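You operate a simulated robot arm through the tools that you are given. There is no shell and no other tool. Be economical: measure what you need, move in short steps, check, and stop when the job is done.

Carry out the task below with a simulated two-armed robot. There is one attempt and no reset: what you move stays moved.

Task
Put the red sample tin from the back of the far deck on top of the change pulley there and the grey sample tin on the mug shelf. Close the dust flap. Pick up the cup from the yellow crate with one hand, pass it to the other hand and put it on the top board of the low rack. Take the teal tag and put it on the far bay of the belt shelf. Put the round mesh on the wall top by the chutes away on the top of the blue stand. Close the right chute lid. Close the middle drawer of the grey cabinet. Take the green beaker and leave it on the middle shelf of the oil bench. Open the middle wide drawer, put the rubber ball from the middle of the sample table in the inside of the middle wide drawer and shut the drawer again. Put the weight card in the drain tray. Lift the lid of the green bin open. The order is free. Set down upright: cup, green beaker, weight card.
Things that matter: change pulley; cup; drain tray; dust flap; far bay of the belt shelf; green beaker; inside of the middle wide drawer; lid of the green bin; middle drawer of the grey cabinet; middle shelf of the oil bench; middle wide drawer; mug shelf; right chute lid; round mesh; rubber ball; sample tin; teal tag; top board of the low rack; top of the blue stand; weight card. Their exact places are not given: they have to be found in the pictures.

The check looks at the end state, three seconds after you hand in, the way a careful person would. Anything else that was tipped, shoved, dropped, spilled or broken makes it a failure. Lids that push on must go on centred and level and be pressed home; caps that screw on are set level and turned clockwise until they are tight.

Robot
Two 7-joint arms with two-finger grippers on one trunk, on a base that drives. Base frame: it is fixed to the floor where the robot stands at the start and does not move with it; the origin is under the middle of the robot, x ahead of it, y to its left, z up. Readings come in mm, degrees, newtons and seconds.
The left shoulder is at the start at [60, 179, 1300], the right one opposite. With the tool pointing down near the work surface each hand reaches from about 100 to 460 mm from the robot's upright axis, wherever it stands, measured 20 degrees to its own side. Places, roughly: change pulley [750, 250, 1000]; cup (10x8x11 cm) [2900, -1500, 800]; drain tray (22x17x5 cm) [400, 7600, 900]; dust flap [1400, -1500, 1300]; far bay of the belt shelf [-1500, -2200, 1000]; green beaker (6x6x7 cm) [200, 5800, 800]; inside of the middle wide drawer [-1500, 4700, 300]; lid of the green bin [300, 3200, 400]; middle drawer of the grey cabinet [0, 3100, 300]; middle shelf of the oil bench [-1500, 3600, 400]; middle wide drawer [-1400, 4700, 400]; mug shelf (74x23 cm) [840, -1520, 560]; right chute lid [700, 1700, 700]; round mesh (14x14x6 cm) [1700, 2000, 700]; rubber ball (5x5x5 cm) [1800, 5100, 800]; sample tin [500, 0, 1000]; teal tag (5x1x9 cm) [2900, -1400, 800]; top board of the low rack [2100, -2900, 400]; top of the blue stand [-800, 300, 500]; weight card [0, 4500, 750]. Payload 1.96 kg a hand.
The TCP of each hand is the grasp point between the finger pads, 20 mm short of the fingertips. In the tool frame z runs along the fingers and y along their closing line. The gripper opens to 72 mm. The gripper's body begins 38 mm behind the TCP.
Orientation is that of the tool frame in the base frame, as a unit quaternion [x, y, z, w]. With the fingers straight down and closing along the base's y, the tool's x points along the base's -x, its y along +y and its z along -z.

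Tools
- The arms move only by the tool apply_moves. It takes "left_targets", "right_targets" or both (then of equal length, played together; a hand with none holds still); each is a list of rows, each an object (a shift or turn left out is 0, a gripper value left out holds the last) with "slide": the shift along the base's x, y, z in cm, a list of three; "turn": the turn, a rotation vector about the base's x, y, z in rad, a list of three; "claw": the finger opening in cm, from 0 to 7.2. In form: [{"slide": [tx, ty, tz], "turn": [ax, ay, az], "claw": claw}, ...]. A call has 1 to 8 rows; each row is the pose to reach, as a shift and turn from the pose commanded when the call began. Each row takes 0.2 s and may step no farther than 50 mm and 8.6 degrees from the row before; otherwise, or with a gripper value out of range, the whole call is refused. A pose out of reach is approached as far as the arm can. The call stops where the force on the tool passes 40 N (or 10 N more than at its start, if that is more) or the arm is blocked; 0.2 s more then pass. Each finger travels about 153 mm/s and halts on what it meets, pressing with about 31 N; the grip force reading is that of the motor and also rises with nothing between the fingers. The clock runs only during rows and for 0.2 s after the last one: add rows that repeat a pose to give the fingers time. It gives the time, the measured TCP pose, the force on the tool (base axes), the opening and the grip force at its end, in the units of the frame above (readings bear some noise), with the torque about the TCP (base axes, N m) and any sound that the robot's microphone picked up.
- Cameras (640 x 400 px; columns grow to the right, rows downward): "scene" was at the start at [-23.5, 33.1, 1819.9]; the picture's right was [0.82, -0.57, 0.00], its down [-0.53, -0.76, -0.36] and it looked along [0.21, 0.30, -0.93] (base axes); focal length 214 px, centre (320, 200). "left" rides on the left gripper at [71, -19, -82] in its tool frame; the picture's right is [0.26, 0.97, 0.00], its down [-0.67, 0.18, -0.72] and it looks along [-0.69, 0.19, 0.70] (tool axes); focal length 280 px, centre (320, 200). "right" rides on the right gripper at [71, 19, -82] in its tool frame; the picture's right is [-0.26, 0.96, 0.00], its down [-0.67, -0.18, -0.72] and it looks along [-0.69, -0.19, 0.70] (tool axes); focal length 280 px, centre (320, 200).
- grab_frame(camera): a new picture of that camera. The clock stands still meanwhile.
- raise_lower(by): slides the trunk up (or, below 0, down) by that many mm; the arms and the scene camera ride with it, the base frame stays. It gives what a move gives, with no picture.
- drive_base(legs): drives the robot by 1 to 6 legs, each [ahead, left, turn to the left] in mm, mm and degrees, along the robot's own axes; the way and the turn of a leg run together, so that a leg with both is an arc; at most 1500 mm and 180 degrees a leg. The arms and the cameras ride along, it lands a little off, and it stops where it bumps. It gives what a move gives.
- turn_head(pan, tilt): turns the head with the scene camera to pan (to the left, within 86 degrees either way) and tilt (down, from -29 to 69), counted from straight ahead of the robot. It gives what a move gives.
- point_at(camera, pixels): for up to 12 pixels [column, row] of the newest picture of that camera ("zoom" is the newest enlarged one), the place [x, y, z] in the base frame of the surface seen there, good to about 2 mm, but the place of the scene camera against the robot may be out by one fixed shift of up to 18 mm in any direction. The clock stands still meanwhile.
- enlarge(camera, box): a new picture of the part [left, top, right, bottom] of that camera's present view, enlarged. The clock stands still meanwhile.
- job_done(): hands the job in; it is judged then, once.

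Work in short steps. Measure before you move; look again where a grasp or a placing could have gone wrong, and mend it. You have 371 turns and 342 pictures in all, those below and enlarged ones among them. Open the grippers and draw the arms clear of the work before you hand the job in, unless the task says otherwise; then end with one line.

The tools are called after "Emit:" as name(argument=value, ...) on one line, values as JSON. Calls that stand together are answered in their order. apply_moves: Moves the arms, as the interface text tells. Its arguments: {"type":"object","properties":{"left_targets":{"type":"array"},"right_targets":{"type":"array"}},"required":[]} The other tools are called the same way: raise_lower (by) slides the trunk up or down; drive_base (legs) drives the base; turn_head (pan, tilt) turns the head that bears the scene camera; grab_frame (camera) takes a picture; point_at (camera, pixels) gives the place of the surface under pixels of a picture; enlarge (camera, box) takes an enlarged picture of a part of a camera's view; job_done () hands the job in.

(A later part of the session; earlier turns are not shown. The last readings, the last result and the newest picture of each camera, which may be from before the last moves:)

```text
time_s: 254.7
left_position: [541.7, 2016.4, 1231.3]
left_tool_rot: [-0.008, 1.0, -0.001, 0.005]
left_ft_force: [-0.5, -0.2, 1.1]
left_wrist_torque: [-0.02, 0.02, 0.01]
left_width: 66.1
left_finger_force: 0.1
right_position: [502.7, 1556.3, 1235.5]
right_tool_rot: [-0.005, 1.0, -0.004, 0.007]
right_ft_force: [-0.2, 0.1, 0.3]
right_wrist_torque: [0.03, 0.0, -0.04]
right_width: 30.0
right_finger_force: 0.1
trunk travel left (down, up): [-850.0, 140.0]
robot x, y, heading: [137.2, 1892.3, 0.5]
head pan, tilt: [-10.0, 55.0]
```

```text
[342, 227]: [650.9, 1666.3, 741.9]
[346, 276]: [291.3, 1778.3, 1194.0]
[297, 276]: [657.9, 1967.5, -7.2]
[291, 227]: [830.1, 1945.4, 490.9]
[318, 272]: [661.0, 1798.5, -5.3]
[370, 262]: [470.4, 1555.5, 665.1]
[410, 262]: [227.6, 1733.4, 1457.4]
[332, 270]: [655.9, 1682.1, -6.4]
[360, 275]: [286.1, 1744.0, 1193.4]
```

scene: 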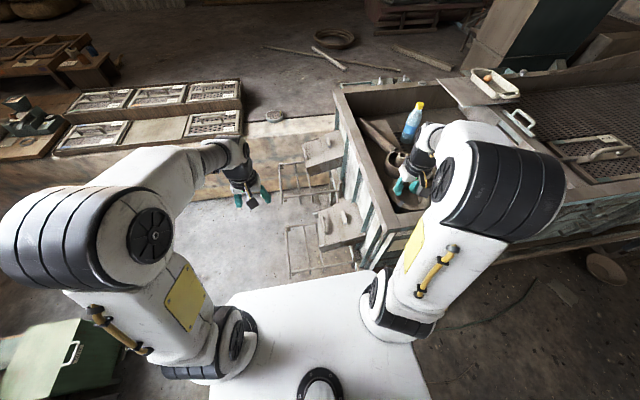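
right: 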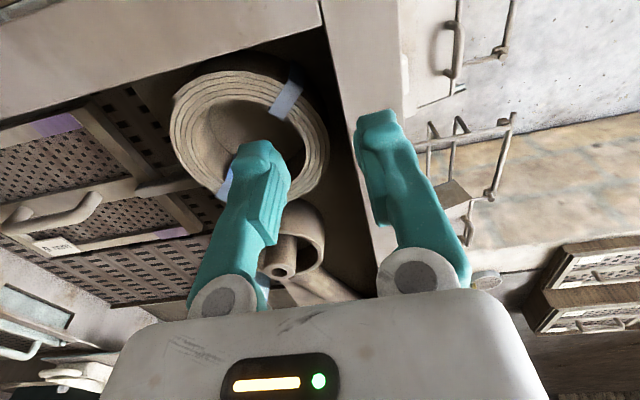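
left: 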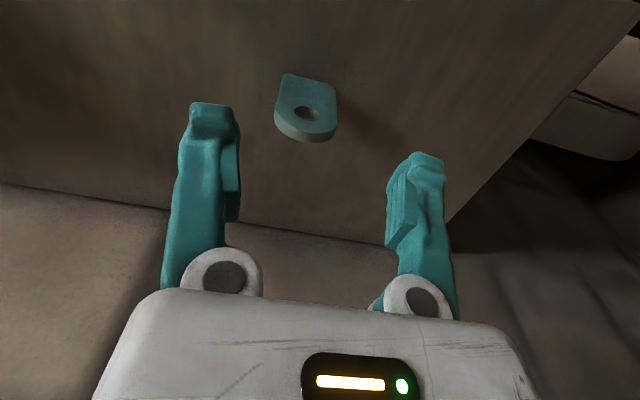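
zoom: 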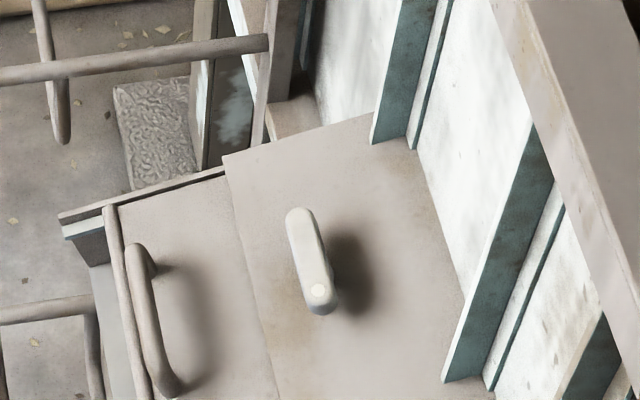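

Drive ahead 150, move the right hand over the lid handle, and lower the trunk.

Emit:
apply_moves(right_targets=[{"slide": [0, 4, 0]}, {"slide": [0, 8, 0]}, {"slide": [0, 12, 0]}, {"slide": [0, 16, 0]}, {"slide": [0, 20, 0]}])

Emit:
drive_base(legs=[[150, 0, 0]])

Emit:
raise_lower(by=-250)

Emit:
grab_frame(camera="right")

```text
time_s: 255.9
left_position: [540.9, 2018.0, 1230.5]
left_tool_rot: [-0.008, 1.0, -0.002, 0.006]
left_ft_force: [-0.2, 0.4, -0.1]
left_wrist_torque: [0.0, 0.03, 0.0]
left_width: 65.9
left_finger_force: 0.1
right_position: [503.5, 1757.3, 1235.2]
right_tool_rot: [-0.004, 1.0, -0.004, 0.005]
right_ft_force: [-0.4, 0.1, -0.1]
right_wrist_torque: [0.01, -0.03, 0.02]
right_width: 30.2
right_finger_force: 0.1
trunk travel left (down, up): [-850.0, 140.0]
robot x, y, heading: [132.7, 1894.4, 0.8]
head pan, tilt: [-10.0, 55.0]
```

```text
time_s: 257.3
left_position: [689.1, 2019.4, 1232.7]
left_tool_rot: [-0.007, 1.0, -0.001, 0.006]
left_ft_force: [0.6, 0.2, 0.5]
left_wrist_torque: [0.01, -0.01, -0.02]
left_width: 66.0
left_finger_force: 0.0
right_position: [652.2, 1759.7, 1236.4]
right_tool_rot: [-0.005, 1.0, -0.004, 0.007]
right_ft_force: [-0.3, 0.3, -0.6]
right_wrist_torque: [-0.05, -0.02, 0.01]
right_width: 29.9
right_finger_force: 0.0
trunk travel left (down, up): [-850.0, 140.0]
robot x, y, heading: [285.2, 1895.8, 0.5]
head pan, tilt: [-10.0, 55.0]
```

```text
time_s: 259.8
left_position: [691.8, 2019.5, 981.2]
left_tool_rot: [-0.008, 1.0, -0.001, 0.006]
left_ft_force: [-0.7, -0.7, 0.6]
left_wrist_torque: [0.0, -0.02, 0.0]
left_width: 66.0
left_finger_force: 0.1
right_position: [653.7, 1758.5, 985.1]
right_tool_rot: [-0.006, 1.0, -0.004, 0.006]
right_ft_force: [-1.1, -0.5, 0.2]
right_wrist_torque: [-0.02, 0.01, 0.03]
right_width: 30.1
right_finger_force: 0.0
trunk travel left (down, up): [-600.0, 390.0]
robot x, y, heading: [285.0, 1901.5, 0.8]
head pan, tilt: [-10.0, 55.0]
```

```text
199 pictures are left
```

right: 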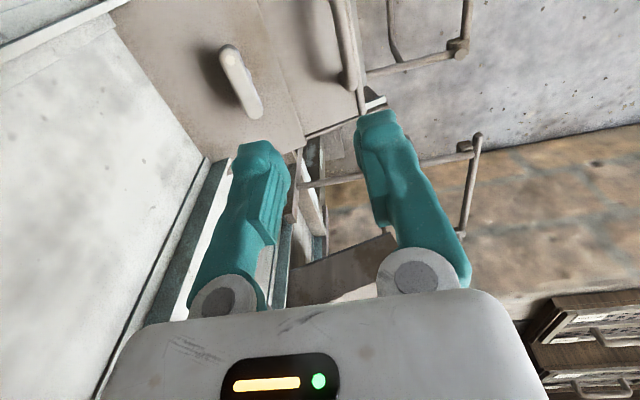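

Measure the handle bar in this view (around (345,50)).

Emit:
point_at(camera="right", pixels=[[350, 80], [345, 50], [338, 20], [358, 100], [362, 110], [315, 100], [300, 130], [240, 80], [378, 100], [330, 90]])

```text
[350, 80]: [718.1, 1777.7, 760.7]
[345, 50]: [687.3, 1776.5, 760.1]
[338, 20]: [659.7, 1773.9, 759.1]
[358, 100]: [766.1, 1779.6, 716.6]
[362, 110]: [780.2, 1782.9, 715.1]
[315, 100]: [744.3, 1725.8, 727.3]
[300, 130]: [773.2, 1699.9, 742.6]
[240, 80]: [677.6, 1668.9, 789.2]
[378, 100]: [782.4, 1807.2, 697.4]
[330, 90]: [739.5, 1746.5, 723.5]
```

Bar at y 1777, z 760. Move over and descend on it.

Emit:
apply_moves(right_targets=[{"slide": [3.6, 1.85, -3], "claw": 4}, {"slide": [3.6, 1.85, -8]}, {"slide": [3.6, 1.85, -13]}, {"slide": [3.6, 1.85, -17]}])

Emit:
grab_frame(camera="right")

```text
refused: row 1 steps farther than a row can; nothing moved
```

```text
198 pictures are left
```

right: 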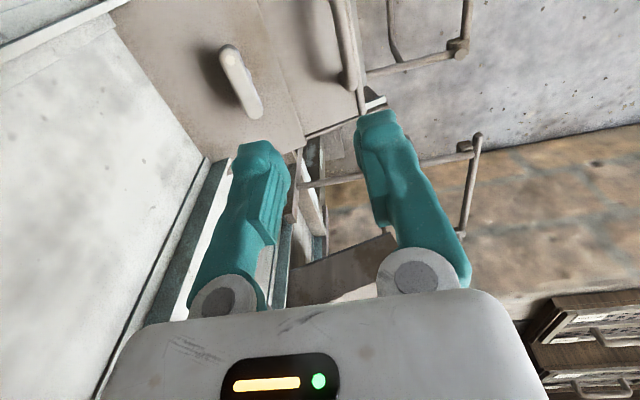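

Emit:
apply_moves(right_targets=[{"slide": [3.6, 1.85, -1], "claw": 4}, {"slide": [3.6, 1.85, -6]}, {"slide": [3.6, 1.85, -11]}, {"slide": [3.6, 1.85, -16]}])

Emit:
grab_frame(camera="right")

```text
time_s: 260.8
left_position: [691.5, 2019.6, 981.2]
left_tool_rot: [-0.008, 1.0, -0.002, 0.004]
left_ft_force: [-0.3, 0.0, -1.0]
left_wrist_torque: [0.0, -0.02, -0.02]
left_width: 66.1
left_finger_force: 0.0
right_position: [690.2, 1778.2, 825.7]
right_tool_rot: [-0.005, 1.0, -0.004, 0.006]
right_ft_force: [0.8, -0.3, 0.0]
right_wrist_torque: [-0.01, 0.01, 0.02]
right_width: 40.1
right_finger_force: 0.0
trunk travel left (down, up): [-600.0, 390.0]
robot x, y, heading: [289.4, 1898.3, 0.6]
head pan, tilt: [-10.0, 55.0]
```

```text
197 pictures are left
```

right: 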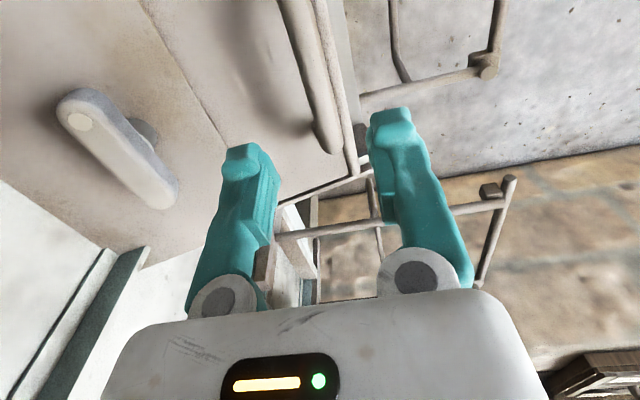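

Emit:
apply_moves(right_targets=[{"slide": [0, 0, -4]}, {"slide": [0, 0, -7.0]}, {"slide": [0, 0, -7.0], "claw": 0}, {"slide": [0, 0, -7.0], "claw": 0}, {"slide": [0, 0, -7.0], "claw": 0}])

Emit:
grab_frame(camera="right")

```text
time_s: 262.0
left_position: [691.9, 2017.8, 982.2]
left_tool_rot: [-0.008, 1.0, -0.001, 0.005]
left_ft_force: [-0.2, -0.2, -0.1]
left_wrist_torque: [-0.03, 0.0, 0.02]
left_width: 66.1
left_finger_force: 0.0
right_position: [691.3, 1777.7, 755.1]
right_tool_rot: [-0.005, 1.0, -0.003, 0.006]
right_ft_force: [-0.6, 0.6, -7.8]
right_wrist_torque: [-0.02, -0.63, -0.25]
right_width: 7.5
right_finger_force: 35.6
trunk travel left (down, up): [-600.0, 390.0]
robot x, y, heading: [284.6, 1899.3, 0.7]
head pan, tilt: [-10.0, 55.0]
```

```text
196 pictures are left
```

right: 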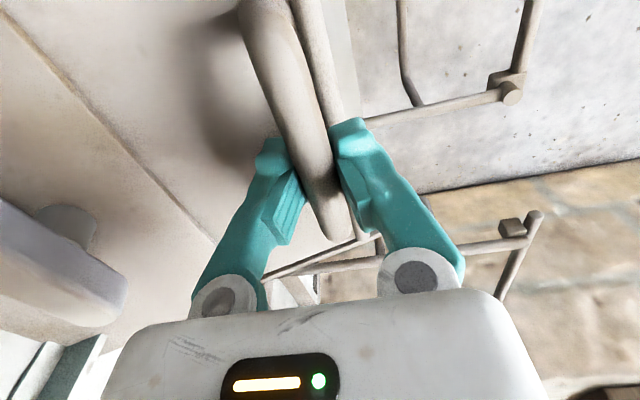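

Gripped. Pull +y 35 mm with slope −7.5 mm in small steps.

Emit:
apply_moves(right_targets=[{"slide": [0, 0.5, -0.1]}, {"slide": [0, 1.1, -0.23]}, {"slide": [0, 1.7, -0.36]}, {"slide": [0, 2.3, -0.48]}, {"slide": [0, 2.8, -0.6]}, {"slide": [0, 3.2, -0.68]}, {"slide": [0, 3.6, -0.76]}])

Emit:
grab_frame(camera="right")

Emit:
enlarge(camera="scene", box=[255, 120, 415, 240])

```text
time_s: 263.4
left_position: [692.7, 2018.0, 981.1]
left_tool_rot: [-0.006, 1.0, -0.001, 0.003]
left_ft_force: [0.1, 0.4, -0.9]
left_wrist_torque: [-0.04, -0.02, -0.01]
left_width: 66.0
left_finger_force: 0.1
right_position: [691.5, 1806.2, 747.0]
right_tool_rot: [-0.005, 1.0, -0.005, 0.004]
right_ft_force: [4.7, -2.6, -25.5]
right_wrist_torque: [-0.02, -0.75, -0.14]
right_width: 7.7
right_finger_force: 35.2
trunk travel left (down, up): [-600.0, 390.0]
robot x, y, heading: [290.2, 1894.5, 0.8]
head pan, tilt: [-10.0, 55.0]
stopped in row 6 (right hand): the force on the tool passed its limit at 41 N (the readings are from after the stop); the commanded pose is now the measured one
```

```text
195 pictures are left
```

right: 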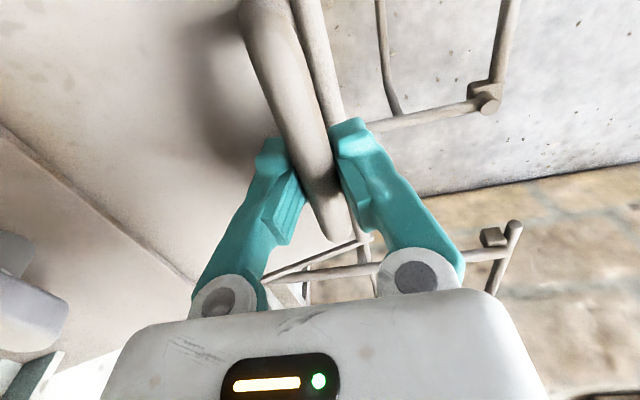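

```text
3.33 times, centred on (335, 180) of scene
```

zoom: 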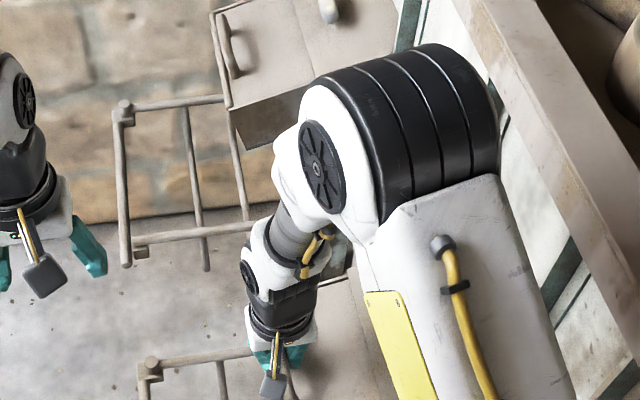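

Moved 28 mm; the reading says I'm slightly too high. Lower 2–3 mm and pull on.

Emit:
apply_moves(right_targets=[{"slide": [0, 0, -0.2]}, {"slide": [0, 0.3, -0.35]}, {"slide": [0, 0.6, -0.45]}, {"slide": [0, 0.9, -0.5]}, {"slide": [0, 1.2, -0.55]}])

Emit:
enlarge(camera="right", box=[240, 0, 440, 125])

```text
time_s: 264.6
left_position: [691.1, 2018.2, 980.9]
left_tool_rot: [-0.006, 1.0, -0.001, 0.005]
left_ft_force: [-0.1, -1.2, -0.4]
left_wrist_torque: [-0.01, 0.01, 0.0]
left_width: 66.0
left_finger_force: 0.1
right_position: [690.8, 1809.9, 743.6]
right_tool_rot: [0.0, 1.0, -0.008, 0.006]
right_ft_force: [1.2, -16.0, 9.7]
right_wrist_torque: [0.0, 0.29, 0.17]
right_width: 6.6
right_finger_force: 34.6
trunk travel left (down, up): [-600.0, 390.0]
robot x, y, heading: [287.3, 1895.7, 0.0]
head pan, tilt: [-10.0, 55.0]
stopped in row 5 (right hand): the force on the tool passed its limit at 42 N (the readings are from after the stop); the commanded pose is now the measured one
```

```text
3.20 times, centred on (340, 62) of right
```

zoom: 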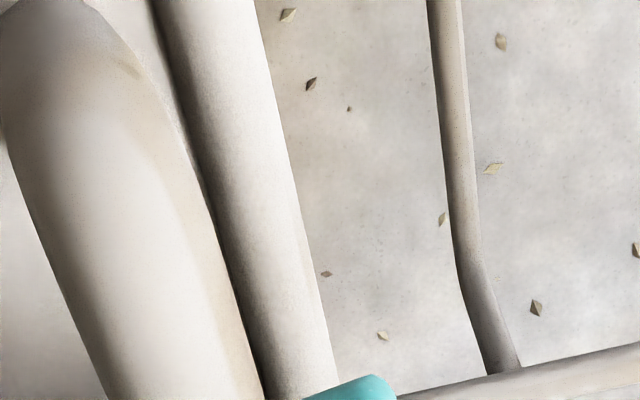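

Hard stop: lid is home (rod at the box end). Release and rise.

Emit:
apply_moves(right_targets=[{"slide": [0, -0.2, 0.1], "claw": 2}, {"slide": [0, -0.2, 0.1], "claw": 4}, {"slide": [0, -0.2, 0.1], "claw": 4}, {"slide": [0, -0.2, 4]}, {"slide": [0, -0.2, 8]}, {"slide": [-1, 0, 12]}, {"slide": [-4, 0, 16]}])

Emit:
grab_frame(camera="right")

```text
time_s: 266.1
left_position: [690.7, 2017.3, 982.3]
left_tool_rot: [-0.007, 1.0, -0.002, 0.006]
left_ft_force: [0.4, -0.1, -0.1]
left_wrist_torque: [0.0, -0.07, 0.01]
left_width: 66.0
left_finger_force: 0.1
right_position: [648.6, 1811.7, 902.8]
right_tool_rot: [-0.002, 1.0, -0.007, 0.006]
right_ft_force: [0.2, -0.4, 0.5]
right_wrist_torque: [-0.02, -0.02, 0.02]
right_width: 40.0
right_finger_force: 0.0
trunk travel left (down, up): [-600.0, 390.0]
robot x, y, heading: [287.6, 1894.8, 0.4]
head pan, tilt: [-10.0, 55.0]
```

```text
192 pictures are left
```

right: 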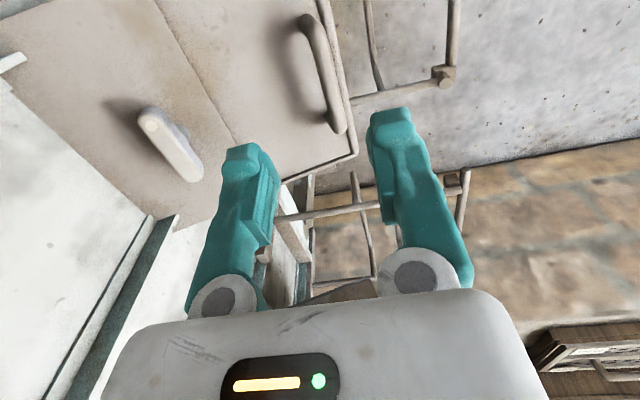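

Lid closed. Now to the round mesh: drive left 430, ahead 850, and look.

Emit:
drive_base(legs=[[0, 430, 0], [830, 0, 0]])

Emit:
turn_head(pan=-30, tilt=45)

Emit:
grab_frame(camera="scene")

```text
time_s: 272.8
left_position: [1514.8, 2457.3, 981.3]
left_tool_rot: [-0.009, 1.0, -0.001, 0.005]
left_ft_force: [1.4, -0.1, -1.1]
left_wrist_torque: [-0.01, 0.0, 0.04]
left_width: 65.9
left_finger_force: 0.1
right_position: [1474.0, 2252.5, 903.4]
right_tool_rot: [-0.004, 1.0, -0.006, 0.005]
right_ft_force: [-0.7, -0.6, -0.1]
right_wrist_torque: [-0.03, -0.01, 0.02]
right_width: 40.0
right_finger_force: 0.0
trunk travel left (down, up): [-600.0, 390.0]
robot x, y, heading: [1111.2, 2332.2, 0.8]
head pan, tilt: [-10.0, 55.0]
```

```text
time_s: 273.6
left_position: [1515.2, 2457.8, 980.7]
left_tool_rot: [-0.007, 1.0, 0.0, 0.006]
left_ft_force: [-0.2, -0.3, -0.1]
left_wrist_torque: [0.0, -0.02, -0.04]
left_width: 65.9
left_finger_force: 0.0
right_position: [1475.1, 2251.1, 902.2]
right_tool_rot: [-0.004, 1.0, -0.007, 0.005]
right_ft_force: [0.5, 0.1, -0.3]
right_wrist_torque: [0.0, -0.02, 0.0]
right_width: 39.8
right_finger_force: 0.1
trunk travel left (down, up): [-600.0, 390.0]
robot x, y, heading: [1109.9, 2332.4, 0.4]
head pan, tilt: [-30.0, 45.0]
```

```text
191 pictures are left
```

scene: 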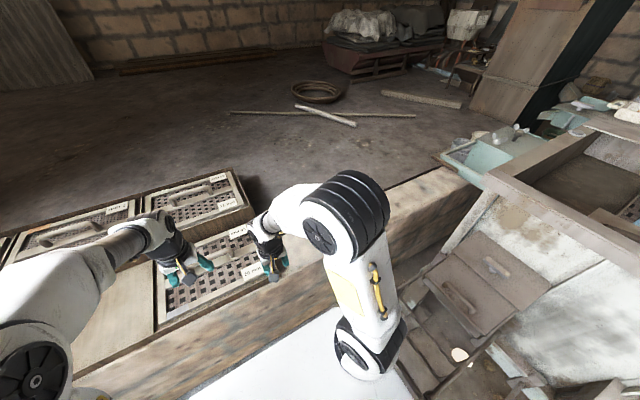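

Emit:
point_at(camera="scene", pixels=[[200, 360], [260, 310], [420, 200], [410, 230], [220, 310], [200, 270], [150, 310], [430, 180], [480, 300], [280, 200], [440, 290]])

Emit:
grab_frame(camera="right")

```text
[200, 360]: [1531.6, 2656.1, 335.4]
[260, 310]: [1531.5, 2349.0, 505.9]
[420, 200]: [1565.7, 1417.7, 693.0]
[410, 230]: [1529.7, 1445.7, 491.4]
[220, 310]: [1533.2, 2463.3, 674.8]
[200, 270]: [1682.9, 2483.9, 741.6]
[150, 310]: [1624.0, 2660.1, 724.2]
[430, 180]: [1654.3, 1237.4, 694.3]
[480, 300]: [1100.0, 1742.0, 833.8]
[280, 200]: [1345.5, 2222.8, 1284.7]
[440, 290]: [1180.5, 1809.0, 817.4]
```

```text
190 pictures are left
```

right: 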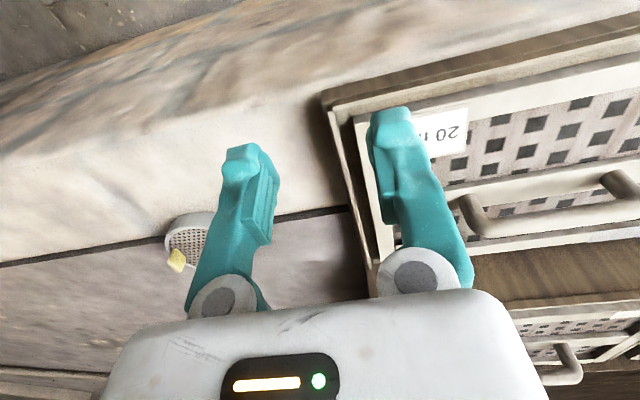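

Wall face at x≈1531, top z≈695; mesh near (1710,1978). Drive closer and turn 25° right.

Emit:
drive_base(legs=[[150, -80, 0], [0, 0, -25]])

Emit:
grab_frame(camera="right")

Emit:
grab_frame(camera="scene")

```text
time_s: 276.4
left_position: [1660.3, 2215.8, 981.5]
left_tool_rot: [0.189, 0.982, -0.002, 0.005]
left_ft_force: [-0.2, 0.1, 0.2]
left_wrist_torque: [-0.05, 0.0, -0.01]
left_width: 65.9
left_finger_force: 0.0
right_position: [1543.5, 2040.6, 903.1]
right_tool_rot: [0.195, 0.981, -0.007, 0.004]
right_ft_force: [0.7, 0.3, -0.2]
right_wrist_torque: [-0.03, 0.03, 0.04]
right_width: 39.8
right_finger_force: 0.0
trunk travel left (down, up): [-600.0, 390.0]
robot x, y, heading: [1244.3, 2257.2, -21.9]
head pan, tilt: [-30.0, 45.0]
```

```text
189 pictures are left
```

right: 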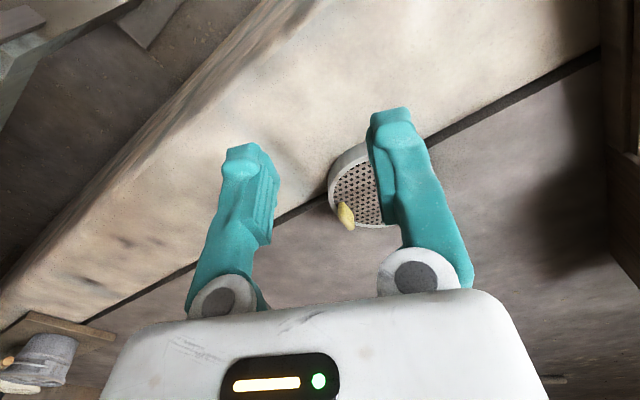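

```text
188 pictures are left
```

scene: 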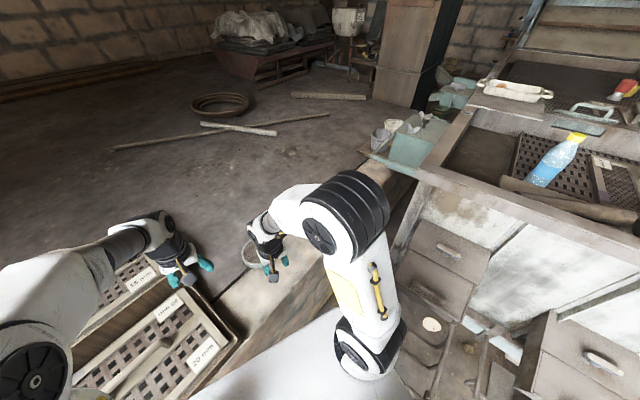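

Emit:
apply_moves(right_targets=[{"slide": [2, 3, 0], "claw": 7.2}, {"slide": [4, 6, 0]}])

Emit:
enlarge(camera="right", box=[200, 60, 420, 240])

```text
time_s: 277.0
left_position: [1660.3, 2216.5, 981.1]
left_tool_rot: [0.19, 0.982, -0.002, 0.005]
left_ft_force: [0.2, -0.3, 0.0]
left_wrist_torque: [0.02, 0.04, -0.02]
left_width: 65.8
left_finger_force: 0.1
right_position: [1582.6, 2102.0, 901.7]
right_tool_rot: [0.195, 0.981, -0.008, 0.003]
right_ft_force: [1.2, -0.4, 0.2]
right_wrist_torque: [0.01, -0.03, 0.04]
right_width: 71.9
right_finger_force: 0.0
trunk travel left (down, up): [-600.0, 390.0]
robot x, y, heading: [1240.5, 2255.5, -22.4]
head pan, tilt: [-30.0, 45.0]
```

```text
2.22 times, centred on (310, 150) of right
```

zoom: 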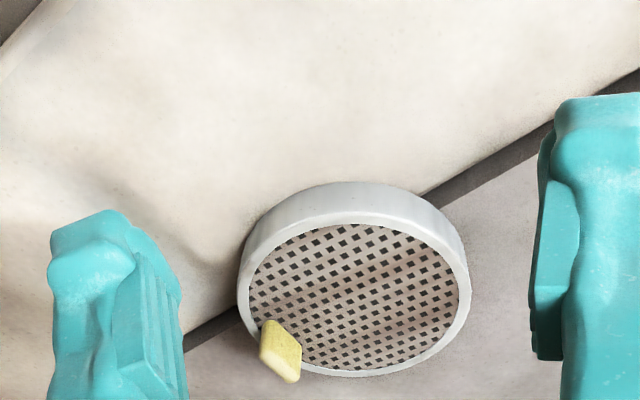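

A perforated disc with a yellow tab on its rim. I measure rim, mesh and tab.

Emit:
point_at(camera="zoom", pixels=[[275, 335], [270, 370], [295, 378], [290, 345], [242, 280], [465, 280], [350, 372], [360, 225], [360, 290], [360, 190], [300, 240], [265, 325]])

```text
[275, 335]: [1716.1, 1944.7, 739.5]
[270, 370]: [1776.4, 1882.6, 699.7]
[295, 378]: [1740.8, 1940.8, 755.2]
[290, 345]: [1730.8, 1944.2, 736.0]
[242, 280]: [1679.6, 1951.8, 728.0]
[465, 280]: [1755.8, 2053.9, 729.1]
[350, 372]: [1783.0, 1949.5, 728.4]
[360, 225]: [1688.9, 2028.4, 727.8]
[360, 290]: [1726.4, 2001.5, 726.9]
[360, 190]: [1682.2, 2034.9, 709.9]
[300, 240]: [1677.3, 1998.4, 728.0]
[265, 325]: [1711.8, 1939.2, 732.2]
```

Emit:
enlarge(camera="right", box=[280, 190, 344, 240])

Emit:
point_at(camera="zoom", pixels=[[140, 150], [140, 250], [190, 180], [250, 190], [300, 220], [230, 260], [290, 330], [180, 300], [250, 330], [160, 110], [280, 270], [240, 140]])

```text
8.00 times, centred on (312, 215) of right
```

zoom: 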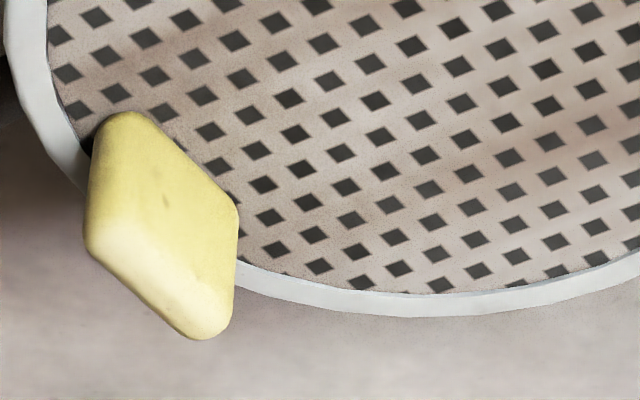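

```text
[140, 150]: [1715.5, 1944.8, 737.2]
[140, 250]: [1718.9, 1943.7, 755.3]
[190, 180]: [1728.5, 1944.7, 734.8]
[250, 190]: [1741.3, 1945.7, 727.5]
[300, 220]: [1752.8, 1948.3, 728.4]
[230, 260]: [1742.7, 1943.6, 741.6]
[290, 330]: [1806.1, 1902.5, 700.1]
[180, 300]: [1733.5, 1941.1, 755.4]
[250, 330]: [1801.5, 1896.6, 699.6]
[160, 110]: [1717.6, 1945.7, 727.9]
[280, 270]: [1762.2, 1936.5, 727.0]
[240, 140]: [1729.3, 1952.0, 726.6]
```

The tab is a 30 mm plate (thin in y) at (1728,1941), top z 757. To reach it sideways past the frames, I turn the robot left 48° so the right shoulder faces it.

Emit:
apply_moves(right_targets=[{"slide": [-3, 0, 3]}, {"slide": [-6, 0, 6]}])

Emit:
drive_base(legs=[[0, 0, 48], [36, -29, 0]])

Emit:
grab_frame(camera="scene")

```text
time_s: 277.6
left_position: [1658.9, 2215.8, 982.0]
left_tool_rot: [0.189, 0.982, -0.001, 0.005]
left_ft_force: [0.0, 0.1, -0.3]
left_wrist_torque: [-0.01, -0.03, -0.04]
left_width: 65.9
left_finger_force: 0.1
right_position: [1520.7, 2103.8, 963.9]
right_tool_rot: [0.194, 0.981, -0.006, 0.005]
right_ft_force: [-0.3, -0.3, -0.1]
right_wrist_torque: [0.0, -0.02, 0.02]
right_width: 71.9
right_finger_force: 0.1
trunk travel left (down, up): [-600.0, 390.0]
robot x, y, heading: [1241.6, 2261.2, -22.0]
head pan, tilt: [-30.0, 45.0]
```

```text
time_s: 280.3
left_position: [1549.3, 2536.7, 981.2]
left_tool_rot: [-0.223, 0.975, 0.0, 0.005]
left_ft_force: [0.2, 0.2, 0.2]
left_wrist_torque: [0.02, 0.02, -0.02]
left_width: 66.4
left_finger_force: 0.1
right_position: [1539.9, 2359.4, 963.3]
right_tool_rot: [-0.219, 0.976, -0.004, 0.007]
right_ft_force: [0.4, 0.4, 0.0]
right_wrist_torque: [0.0, -0.01, 0.0]
right_width: 71.9
right_finger_force: 0.1
trunk travel left (down, up): [-600.0, 390.0]
robot x, y, heading: [1233.2, 2253.9, 25.5]
head pan, tilt: [-30.0, 45.0]
stopped in leg 1: the robot was blocked; the commanded pose is now the measured one
```

```text
185 pictures are left
```

scene: 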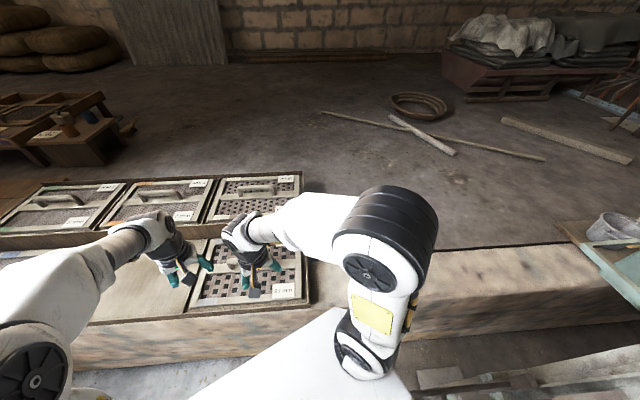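

Blocked by the wall corner (base half-size ≈219 mm). I go back to heading 0 and park at about (1298,2215) instead.

Emit:
drive_base(legs=[[-40, 0, 0], [0, 0, -25], [95, -20, 0]])

```text
time_s: 283.2
left_position: [1698.2, 2340.0, 980.6]
left_tool_rot: [-0.005, 1.0, 0.0, 0.004]
left_ft_force: [0.5, -0.2, -0.2]
left_wrist_torque: [0.01, -0.01, 0.01]
left_width: 65.9
left_finger_force: 0.0
right_position: [1616.0, 2183.3, 962.4]
right_tool_rot: [-0.002, 1.0, -0.006, 0.005]
right_ft_force: [-0.3, 0.1, -0.3]
right_wrist_torque: [-0.01, 0.01, 0.03]
right_width: 71.8
right_finger_force: 0.0
trunk travel left (down, up): [-600.0, 390.0]
robot x, y, heading: [1297.5, 2218.5, 0.4]
head pan, tilt: [-30.0, 45.0]
```

Now at (1297,2218). Move the right hand over the tab.

Emit:
apply_moves(right_targets=[{"slide": [1, -4.5, 0], "claw": 3}, {"slide": [3, -9, 0], "claw": 3}, {"slide": [5, -13.5, 0]}, {"slide": [7, -17.5, -1]}, {"slide": [9, -21, -3]}, {"slide": [11, -24, -5]}, {"slide": [11.2, -24.2, -10]}])

Emit:
grab_frame(camera="right")

```text
time_s: 284.8
left_position: [1698.7, 2340.2, 981.0]
left_tool_rot: [-0.006, 1.0, 0.0, 0.004]
left_ft_force: [-0.6, -0.2, -0.2]
left_wrist_torque: [0.0, 0.0, 0.02]
left_width: 65.7
left_finger_force: 0.0
right_position: [1727.6, 1940.6, 861.8]
right_tool_rot: [-0.002, 1.0, -0.006, 0.005]
right_ft_force: [0.3, 0.2, 0.4]
right_wrist_torque: [-0.01, 0.02, -0.02]
right_width: 30.0
right_finger_force: 0.0
trunk travel left (down, up): [-600.0, 390.0]
robot x, y, heading: [1294.4, 2214.1, 0.4]
head pan, tilt: [-30.0, 45.0]
```

```text
184 pictures are left
```

right: 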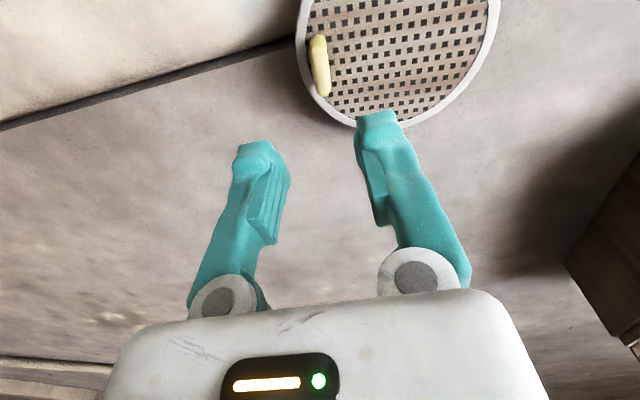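

Emit:
point_at(camera="right", pixels=[[317, 48], [320, 70], [323, 90], [328, 70], [312, 70], [300, 40], [490, 20]])

```text
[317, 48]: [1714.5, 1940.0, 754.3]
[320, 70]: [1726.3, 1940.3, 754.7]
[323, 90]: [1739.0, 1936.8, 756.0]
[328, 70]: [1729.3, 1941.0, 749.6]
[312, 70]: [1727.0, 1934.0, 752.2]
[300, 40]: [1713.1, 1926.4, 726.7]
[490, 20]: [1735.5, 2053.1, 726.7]
```

Tab centre (1727,1938). Descend to z 751 and close.

Emit:
apply_moves(right_targets=[{"slide": [0, -0.3, -4]}, {"slide": [0, -0.3, -8]}, {"slide": [0, -0.3, -11.0]}, {"slide": [0, -0.3, -11.0], "claw": 0}, {"slide": [0, -0.3, -11.0], "claw": 0}, {"slide": [0, -0.3, -11.0], "claw": 0}])

Emit:
grab_frame(camera="right")

```text
time_s: 286.2
left_position: [1699.8, 2341.1, 981.2]
left_tool_rot: [-0.006, 1.0, 0.0, 0.003]
left_ft_force: [0.8, 0.1, 0.0]
left_wrist_torque: [-0.03, 0.02, 0.0]
left_width: 66.1
left_finger_force: 0.0
right_position: [1727.0, 1937.4, 753.5]
right_tool_rot: [-0.002, 1.0, -0.006, 0.005]
right_ft_force: [1.4, -0.7, 0.3]
right_wrist_torque: [0.0, -0.26, -0.08]
right_width: 9.9
right_finger_force: 31.6
trunk travel left (down, up): [-600.0, 390.0]
robot x, y, heading: [1294.0, 2217.8, 0.5]
head pan, tilt: [-30.0, 45.0]
```

```text
183 pictures are left
```

right: 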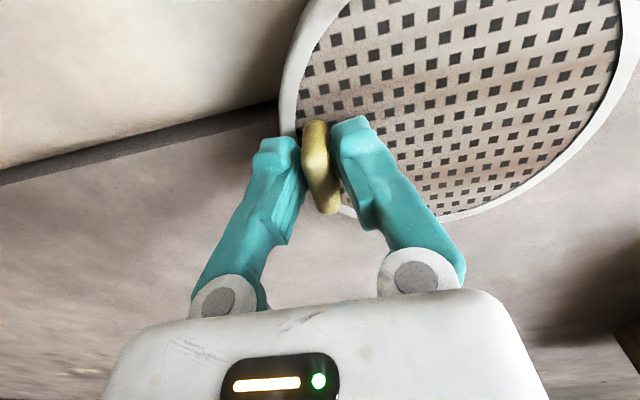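

Tab gripped (9.9 mm). Lift and check.

Emit:
apply_moves(right_targets=[{"slide": [0, 0, 1]}, {"slide": [0, 0, 4]}, {"slide": [-1, 2, 8]}, {"slide": [-3, 5, 11]}, {"slide": [-5, 8, 14]}])

Emit:
grab_frame(camera="right")

```text
time_s: 287.4
left_position: [1697.4, 2339.9, 980.5]
left_tool_rot: [-0.007, 1.0, -0.002, 0.005]
left_ft_force: [0.0, 0.1, 1.4]
left_wrist_torque: [-0.01, -0.03, 0.03]
left_width: 66.1
left_finger_force: 0.0
right_position: [1675.1, 2019.9, 895.2]
right_tool_rot: [-0.002, 1.0, -0.007, 0.006]
right_ft_force: [-0.7, 0.9, -2.2]
right_wrist_torque: [-0.12, 0.01, -0.02]
right_width: 10.1
right_finger_force: 30.9
trunk travel left (down, up): [-600.0, 390.0]
robot x, y, heading: [1295.9, 2220.0, 0.5]
head pan, tilt: [-30.0, 45.0]
```

```text
182 pictures are left
```

right: 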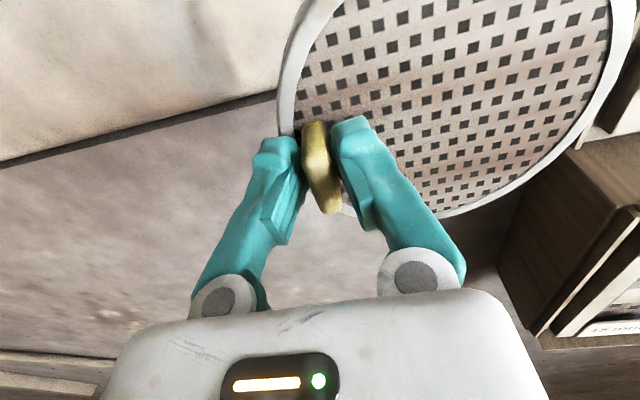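

Mesh held level. Drive back to the corridor, turn around and approach the blue stand area.

Emit:
drive_base(legs=[[-1400, 0, 0], [0, 0, 180], [0, 1300, 0]])

Emit:
turn_head(pan=20, tilt=35)

Emit:
grab_frame(camera="scene")

```text
time_s: 307.9
left_position: [-452.5, 782.0, 981.4]
left_tool_rot: [1.0, 0.021, -0.005, -0.001]
left_ft_force: [0.3, -1.3, -0.6]
left_wrist_torque: [-0.01, -0.04, -0.02]
left_width: 66.2
left_finger_force: 0.0
right_position: [-440.6, 1104.1, 894.1]
right_tool_rot: [1.0, 0.017, -0.005, -0.006]
right_ft_force: [-0.2, 0.0, -2.8]
right_wrist_torque: [0.13, 0.02, 0.0]
right_width: 10.2
right_finger_force: 30.3
trunk travel left (down, up): [-600.0, 390.0]
robot x, y, heading: [-51.7, 917.5, -177.7]
head pan, tilt: [-30.0, 45.0]
```

```text
time_s: 309.1
left_position: [-452.0, 783.5, 980.9]
left_tool_rot: [1.0, 0.022, -0.005, -0.001]
left_ft_force: [-0.8, -0.5, 0.4]
left_wrist_torque: [-0.01, 0.01, -0.02]
left_width: 66.0
left_finger_force: 0.0
right_position: [-439.7, 1104.8, 893.9]
right_tool_rot: [1.0, 0.016, -0.006, -0.007]
right_ft_force: [-0.5, -0.2, -2.2]
right_wrist_torque: [0.1, -0.01, 0.0]
right_width: 10.6
right_finger_force: 31.3
trunk travel left (down, up): [-600.0, 390.0]
robot x, y, heading: [-52.5, 912.9, -177.7]
head pan, tilt: [20.0, 35.0]
```

```text
181 pictures are left
```

scene: 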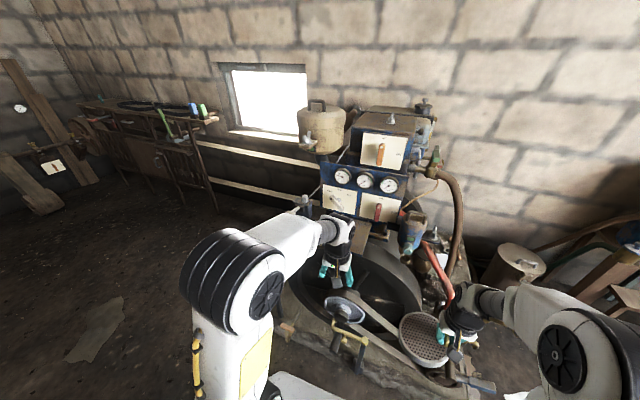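

I continue 450 mm left and look down-left for the blue stand.

Emit:
drive_base(legs=[[50, 500, -2]])

Emit:
turn_head(pan=0, tilt=45)

Emit:
grab_frame(camera="scene")

```text
time_s: 312.0
left_position: [-495.0, 293.5, 980.1]
left_tool_rot: [1.0, 0.006, -0.004, 0.0]
left_ft_force: [0.7, 0.0, -0.9]
left_wrist_torque: [0.0, 0.0, 0.02]
left_width: 65.9
left_finger_force: 0.1
right_position: [-473.8, 614.3, 893.9]
right_tool_rot: [1.0, 0.002, -0.005, -0.007]
right_ft_force: [0.2, -0.4, -1.5]
right_wrist_torque: [0.05, 0.01, 0.03]
right_width: 10.3
right_finger_force: 31.0
trunk travel left (down, up): [-600.0, 390.0]
robot x, y, heading: [-90.8, 414.2, -179.7]
head pan, tilt: [20.0, 35.0]
```

```text
time_s: 312.9
left_position: [-495.0, 292.8, 980.9]
left_tool_rot: [1.0, 0.005, -0.005, 0.0]
left_ft_force: [0.9, -0.2, 0.7]
left_wrist_torque: [-0.01, -0.03, -0.01]
left_width: 66.0
left_finger_force: 0.0
right_position: [-472.1, 614.5, 894.4]
right_tool_rot: [1.0, 0.001, -0.006, -0.007]
right_ft_force: [-0.3, -0.7, -2.1]
right_wrist_torque: [0.11, 0.01, 0.03]
right_width: 10.4
right_finger_force: 30.9
trunk travel left (down, up): [-600.0, 390.0]
robot x, y, heading: [-88.5, 418.7, -179.4]
head pan, tilt: [0.0, 45.0]
```

```text
180 pictures are left
```

scene: 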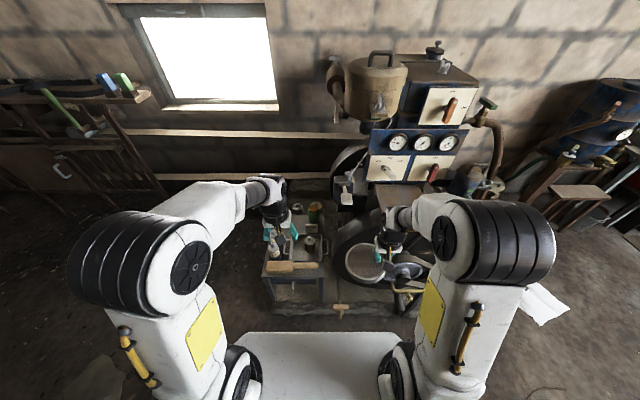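

Emit:
enlarge(camera="scene", box=[240, 190, 400, 310])

Emit:
point_at(camera="zoom", pixels=[[300, 300], [250, 330], [160, 340], [340, 300], [290, 240], [310, 190], [200, 270], [200, 360], [100, 320], [350, 240], [260, 290], [330, 270]])

```text
3.33 times, centred on (320, 250) of scene
```

zoom: 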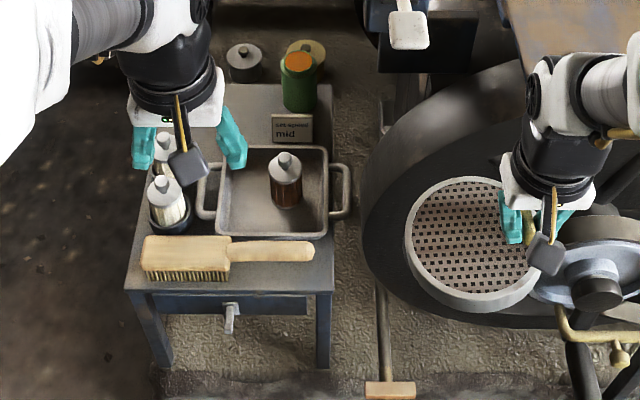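

```text
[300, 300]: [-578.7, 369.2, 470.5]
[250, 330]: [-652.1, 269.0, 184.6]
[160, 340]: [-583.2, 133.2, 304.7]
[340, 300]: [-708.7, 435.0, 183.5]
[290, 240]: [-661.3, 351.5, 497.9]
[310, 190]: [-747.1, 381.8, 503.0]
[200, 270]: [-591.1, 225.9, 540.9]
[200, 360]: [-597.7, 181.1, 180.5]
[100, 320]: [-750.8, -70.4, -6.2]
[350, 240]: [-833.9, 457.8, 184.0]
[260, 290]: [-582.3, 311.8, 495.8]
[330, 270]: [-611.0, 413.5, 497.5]
```

The blue stand (blue drawer apron) has a tray, brush and bottles on it. I move the left hand away to find free space.

Emit:
apply_moves(left_targets=[{"slide": [3, -3, 2]}, {"slide": [6, -6, 4]}, {"slide": [9, -9, 6]}, {"slide": [12, -12, 8]}])

Emit:
enlarge(camera="scene", box=[250, 190, 370, 280])

```text
time_s: 313.9
left_position: [-378.8, 182.6, 986.7]
left_tool_rot: [1.0, 0.004, -0.005, -0.001]
left_ft_force: [-0.1, -0.8, 0.2]
left_wrist_torque: [-0.02, 0.01, -0.02]
left_width: 66.0
left_finger_force: 0.1
left hand out of reach, approached as far as the arm can: row 1, 2, 3, 4
right_position: [-470.9, 613.9, 893.8]
right_tool_rot: [1.0, 0.001, -0.006, -0.007]
right_ft_force: [1.3, 0.5, -1.3]
right_wrist_torque: [0.08, 0.04, 0.01]
right_width: 10.2
right_finger_force: 30.7
trunk travel left (down, up): [-600.0, 390.0]
robot x, y, heading: [-90.7, 416.3, -179.4]
head pan, tilt: [0.0, 45.0]
```

```text
4.44 times, centred on (310, 235) of scene
```

zoom: 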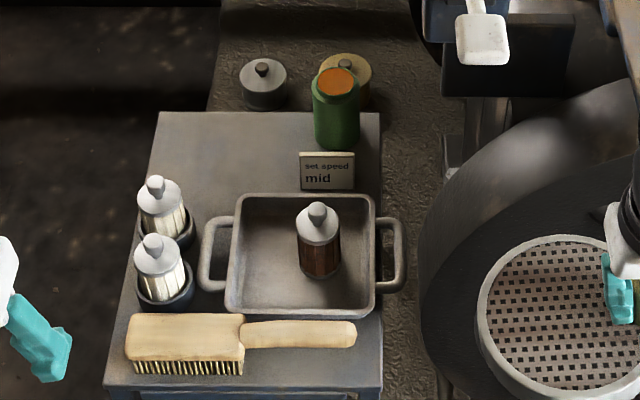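

A free patch at the back-left (around (230,150)). Measure it and neighbours.

Emit:
point_at(camera="zoom", pixels=[[165, 116], [300, 116], [232, 155], [305, 188], [235, 195], [180, 180], [160, 200], [380, 116], [225, 215], [318, 140], [205, 190], [150, 185]])

```text
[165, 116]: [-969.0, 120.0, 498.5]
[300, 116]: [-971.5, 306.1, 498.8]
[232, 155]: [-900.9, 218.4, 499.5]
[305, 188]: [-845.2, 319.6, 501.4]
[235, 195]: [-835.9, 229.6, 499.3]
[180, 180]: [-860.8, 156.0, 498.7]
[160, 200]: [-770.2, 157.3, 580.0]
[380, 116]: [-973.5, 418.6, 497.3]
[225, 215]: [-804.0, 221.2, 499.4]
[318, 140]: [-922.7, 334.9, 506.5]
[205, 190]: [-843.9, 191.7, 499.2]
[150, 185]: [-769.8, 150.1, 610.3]
```

I'll approach from the stand's left (y−) side, facing +y. First check the floor there.

Emit:
turn_head(pan=45, tilt=35)

Emit:
grab_frame(camera="scene")

Emit:
point_at(camera="scene", pixels=[[400, 200], [450, 160], [520, 170], [300, 150], [330, 250], [420, 120], [560, 230], [600, 150], [250, 200], [480, 120]])

```text
time_s: 315.0
left_position: [-382.2, 183.0, 984.8]
left_tool_rot: [1.0, 0.006, -0.004, -0.001]
left_ft_force: [0.3, -0.9, 0.7]
left_wrist_torque: [0.03, -0.02, 0.01]
left_width: 65.9
left_finger_force: 0.0
right_position: [-473.6, 614.6, 893.6]
right_tool_rot: [1.0, 0.001, -0.005, -0.006]
right_ft_force: [0.4, 1.2, -1.7]
right_wrist_torque: [0.07, 0.0, -0.01]
right_width: 10.4
right_finger_force: 31.5
trunk travel left (down, up): [-600.0, 390.0]
robot x, y, heading: [-88.8, 413.4, -179.6]
head pan, tilt: [45.0, 35.0]
```

```text
177 pictures are left
```

scene: 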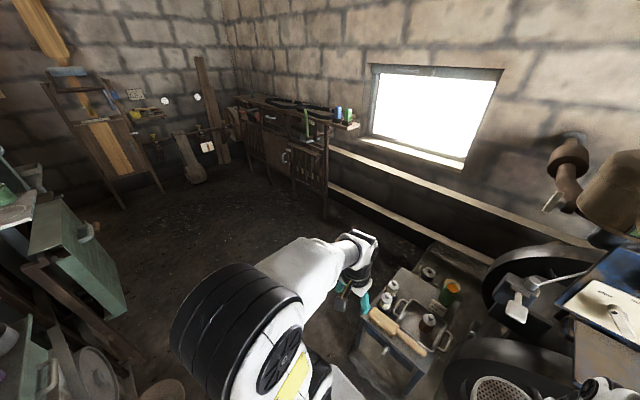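

```text
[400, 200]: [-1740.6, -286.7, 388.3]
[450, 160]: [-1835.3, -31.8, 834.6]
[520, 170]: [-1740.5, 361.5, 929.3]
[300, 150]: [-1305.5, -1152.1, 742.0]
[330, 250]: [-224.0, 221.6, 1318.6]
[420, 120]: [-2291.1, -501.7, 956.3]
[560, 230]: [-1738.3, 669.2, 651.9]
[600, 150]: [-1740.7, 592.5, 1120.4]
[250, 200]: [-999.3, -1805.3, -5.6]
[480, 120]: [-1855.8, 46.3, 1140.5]
```

Floor is free. Drive around to the stand's left side and face +y.

Emit:
drive_base(legs=[[0, 820, 0], [910, 0, 0], [0, 0, -90]])

Emit:
turn_head(pan=-10, tilt=50)

Emit:
grab_frame(camera="scene")

```text
time_s: 327.5
left_position: [-1220.1, -132.8, 985.3]
left_tool_rot: [0.715, -0.699, -0.003, -0.004]
left_ft_force: [0.2, 0.4, -0.9]
left_wrist_torque: [-0.03, 0.01, 0.02]
left_width: 65.9
left_finger_force: 0.1
right_position: [-790.1, -35.5, 893.8]
right_tool_rot: [0.713, -0.701, 0.001, -0.008]
right_ft_force: [0.4, 0.3, -2.3]
right_wrist_torque: [-0.03, -0.09, 0.0]
right_width: 10.5
right_finger_force: 30.6
trunk travel left (down, up): [-600.0, 390.0]
robot x, y, heading: [-982.8, -424.7, 91.5]
head pan, tilt: [45.0, 35.0]
```

```text
time_s: 328.8
left_position: [-1220.1, -132.1, 985.3]
left_tool_rot: [0.715, -0.699, -0.003, -0.004]
left_ft_force: [-0.6, 0.8, -0.3]
left_wrist_torque: [-0.02, -0.02, 0.02]
left_width: 65.9
left_finger_force: 0.0
right_position: [-790.2, -34.0, 894.3]
right_tool_rot: [0.713, -0.701, 0.0, -0.008]
right_ft_force: [-0.5, 0.1, -2.9]
right_wrist_torque: [-0.02, -0.04, -0.01]
right_width: 10.3
right_finger_force: 31.2
trunk travel left (down, up): [-600.0, 390.0]
robot x, y, heading: [-989.9, -418.6, 91.0]
head pan, tilt: [-10.0, 50.0]
```

```text
176 pictures are left
```

scene: 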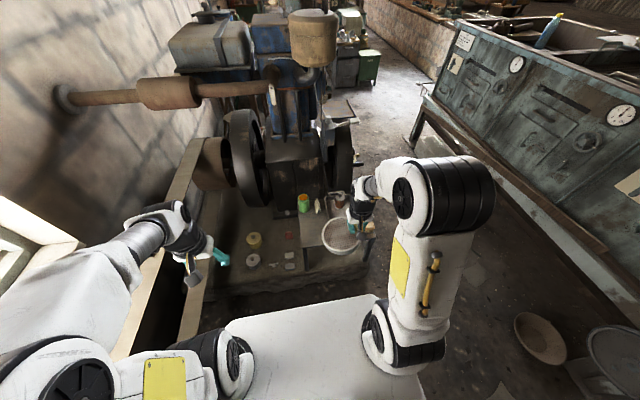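

Emit:
point_at(camera="scene", pixels=[[270, 285], [220, 290], [320, 272], [310, 240], [325, 265], [340, 250], [255, 240], [285, 250], [350, 265]])

Emit:
enlarge(camera="scene", box=[230, 180, 390, 290])

```text
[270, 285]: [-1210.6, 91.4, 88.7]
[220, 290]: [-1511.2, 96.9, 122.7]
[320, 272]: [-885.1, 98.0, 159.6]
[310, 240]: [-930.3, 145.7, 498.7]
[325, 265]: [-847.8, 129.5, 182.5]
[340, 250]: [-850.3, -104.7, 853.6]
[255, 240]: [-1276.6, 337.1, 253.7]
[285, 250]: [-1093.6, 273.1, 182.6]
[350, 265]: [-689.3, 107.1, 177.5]
```

```text
3.64 times, centred on (310, 235) of scene
```

zoom: 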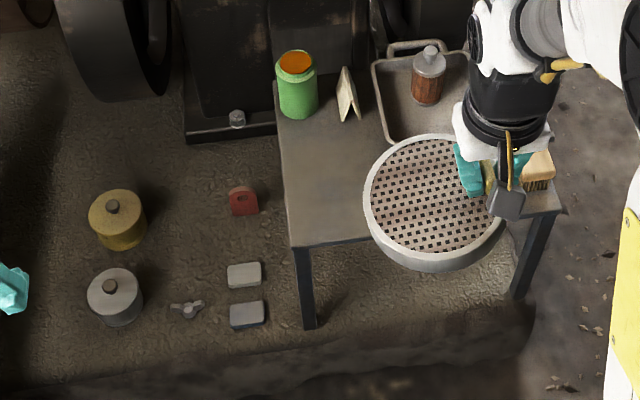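

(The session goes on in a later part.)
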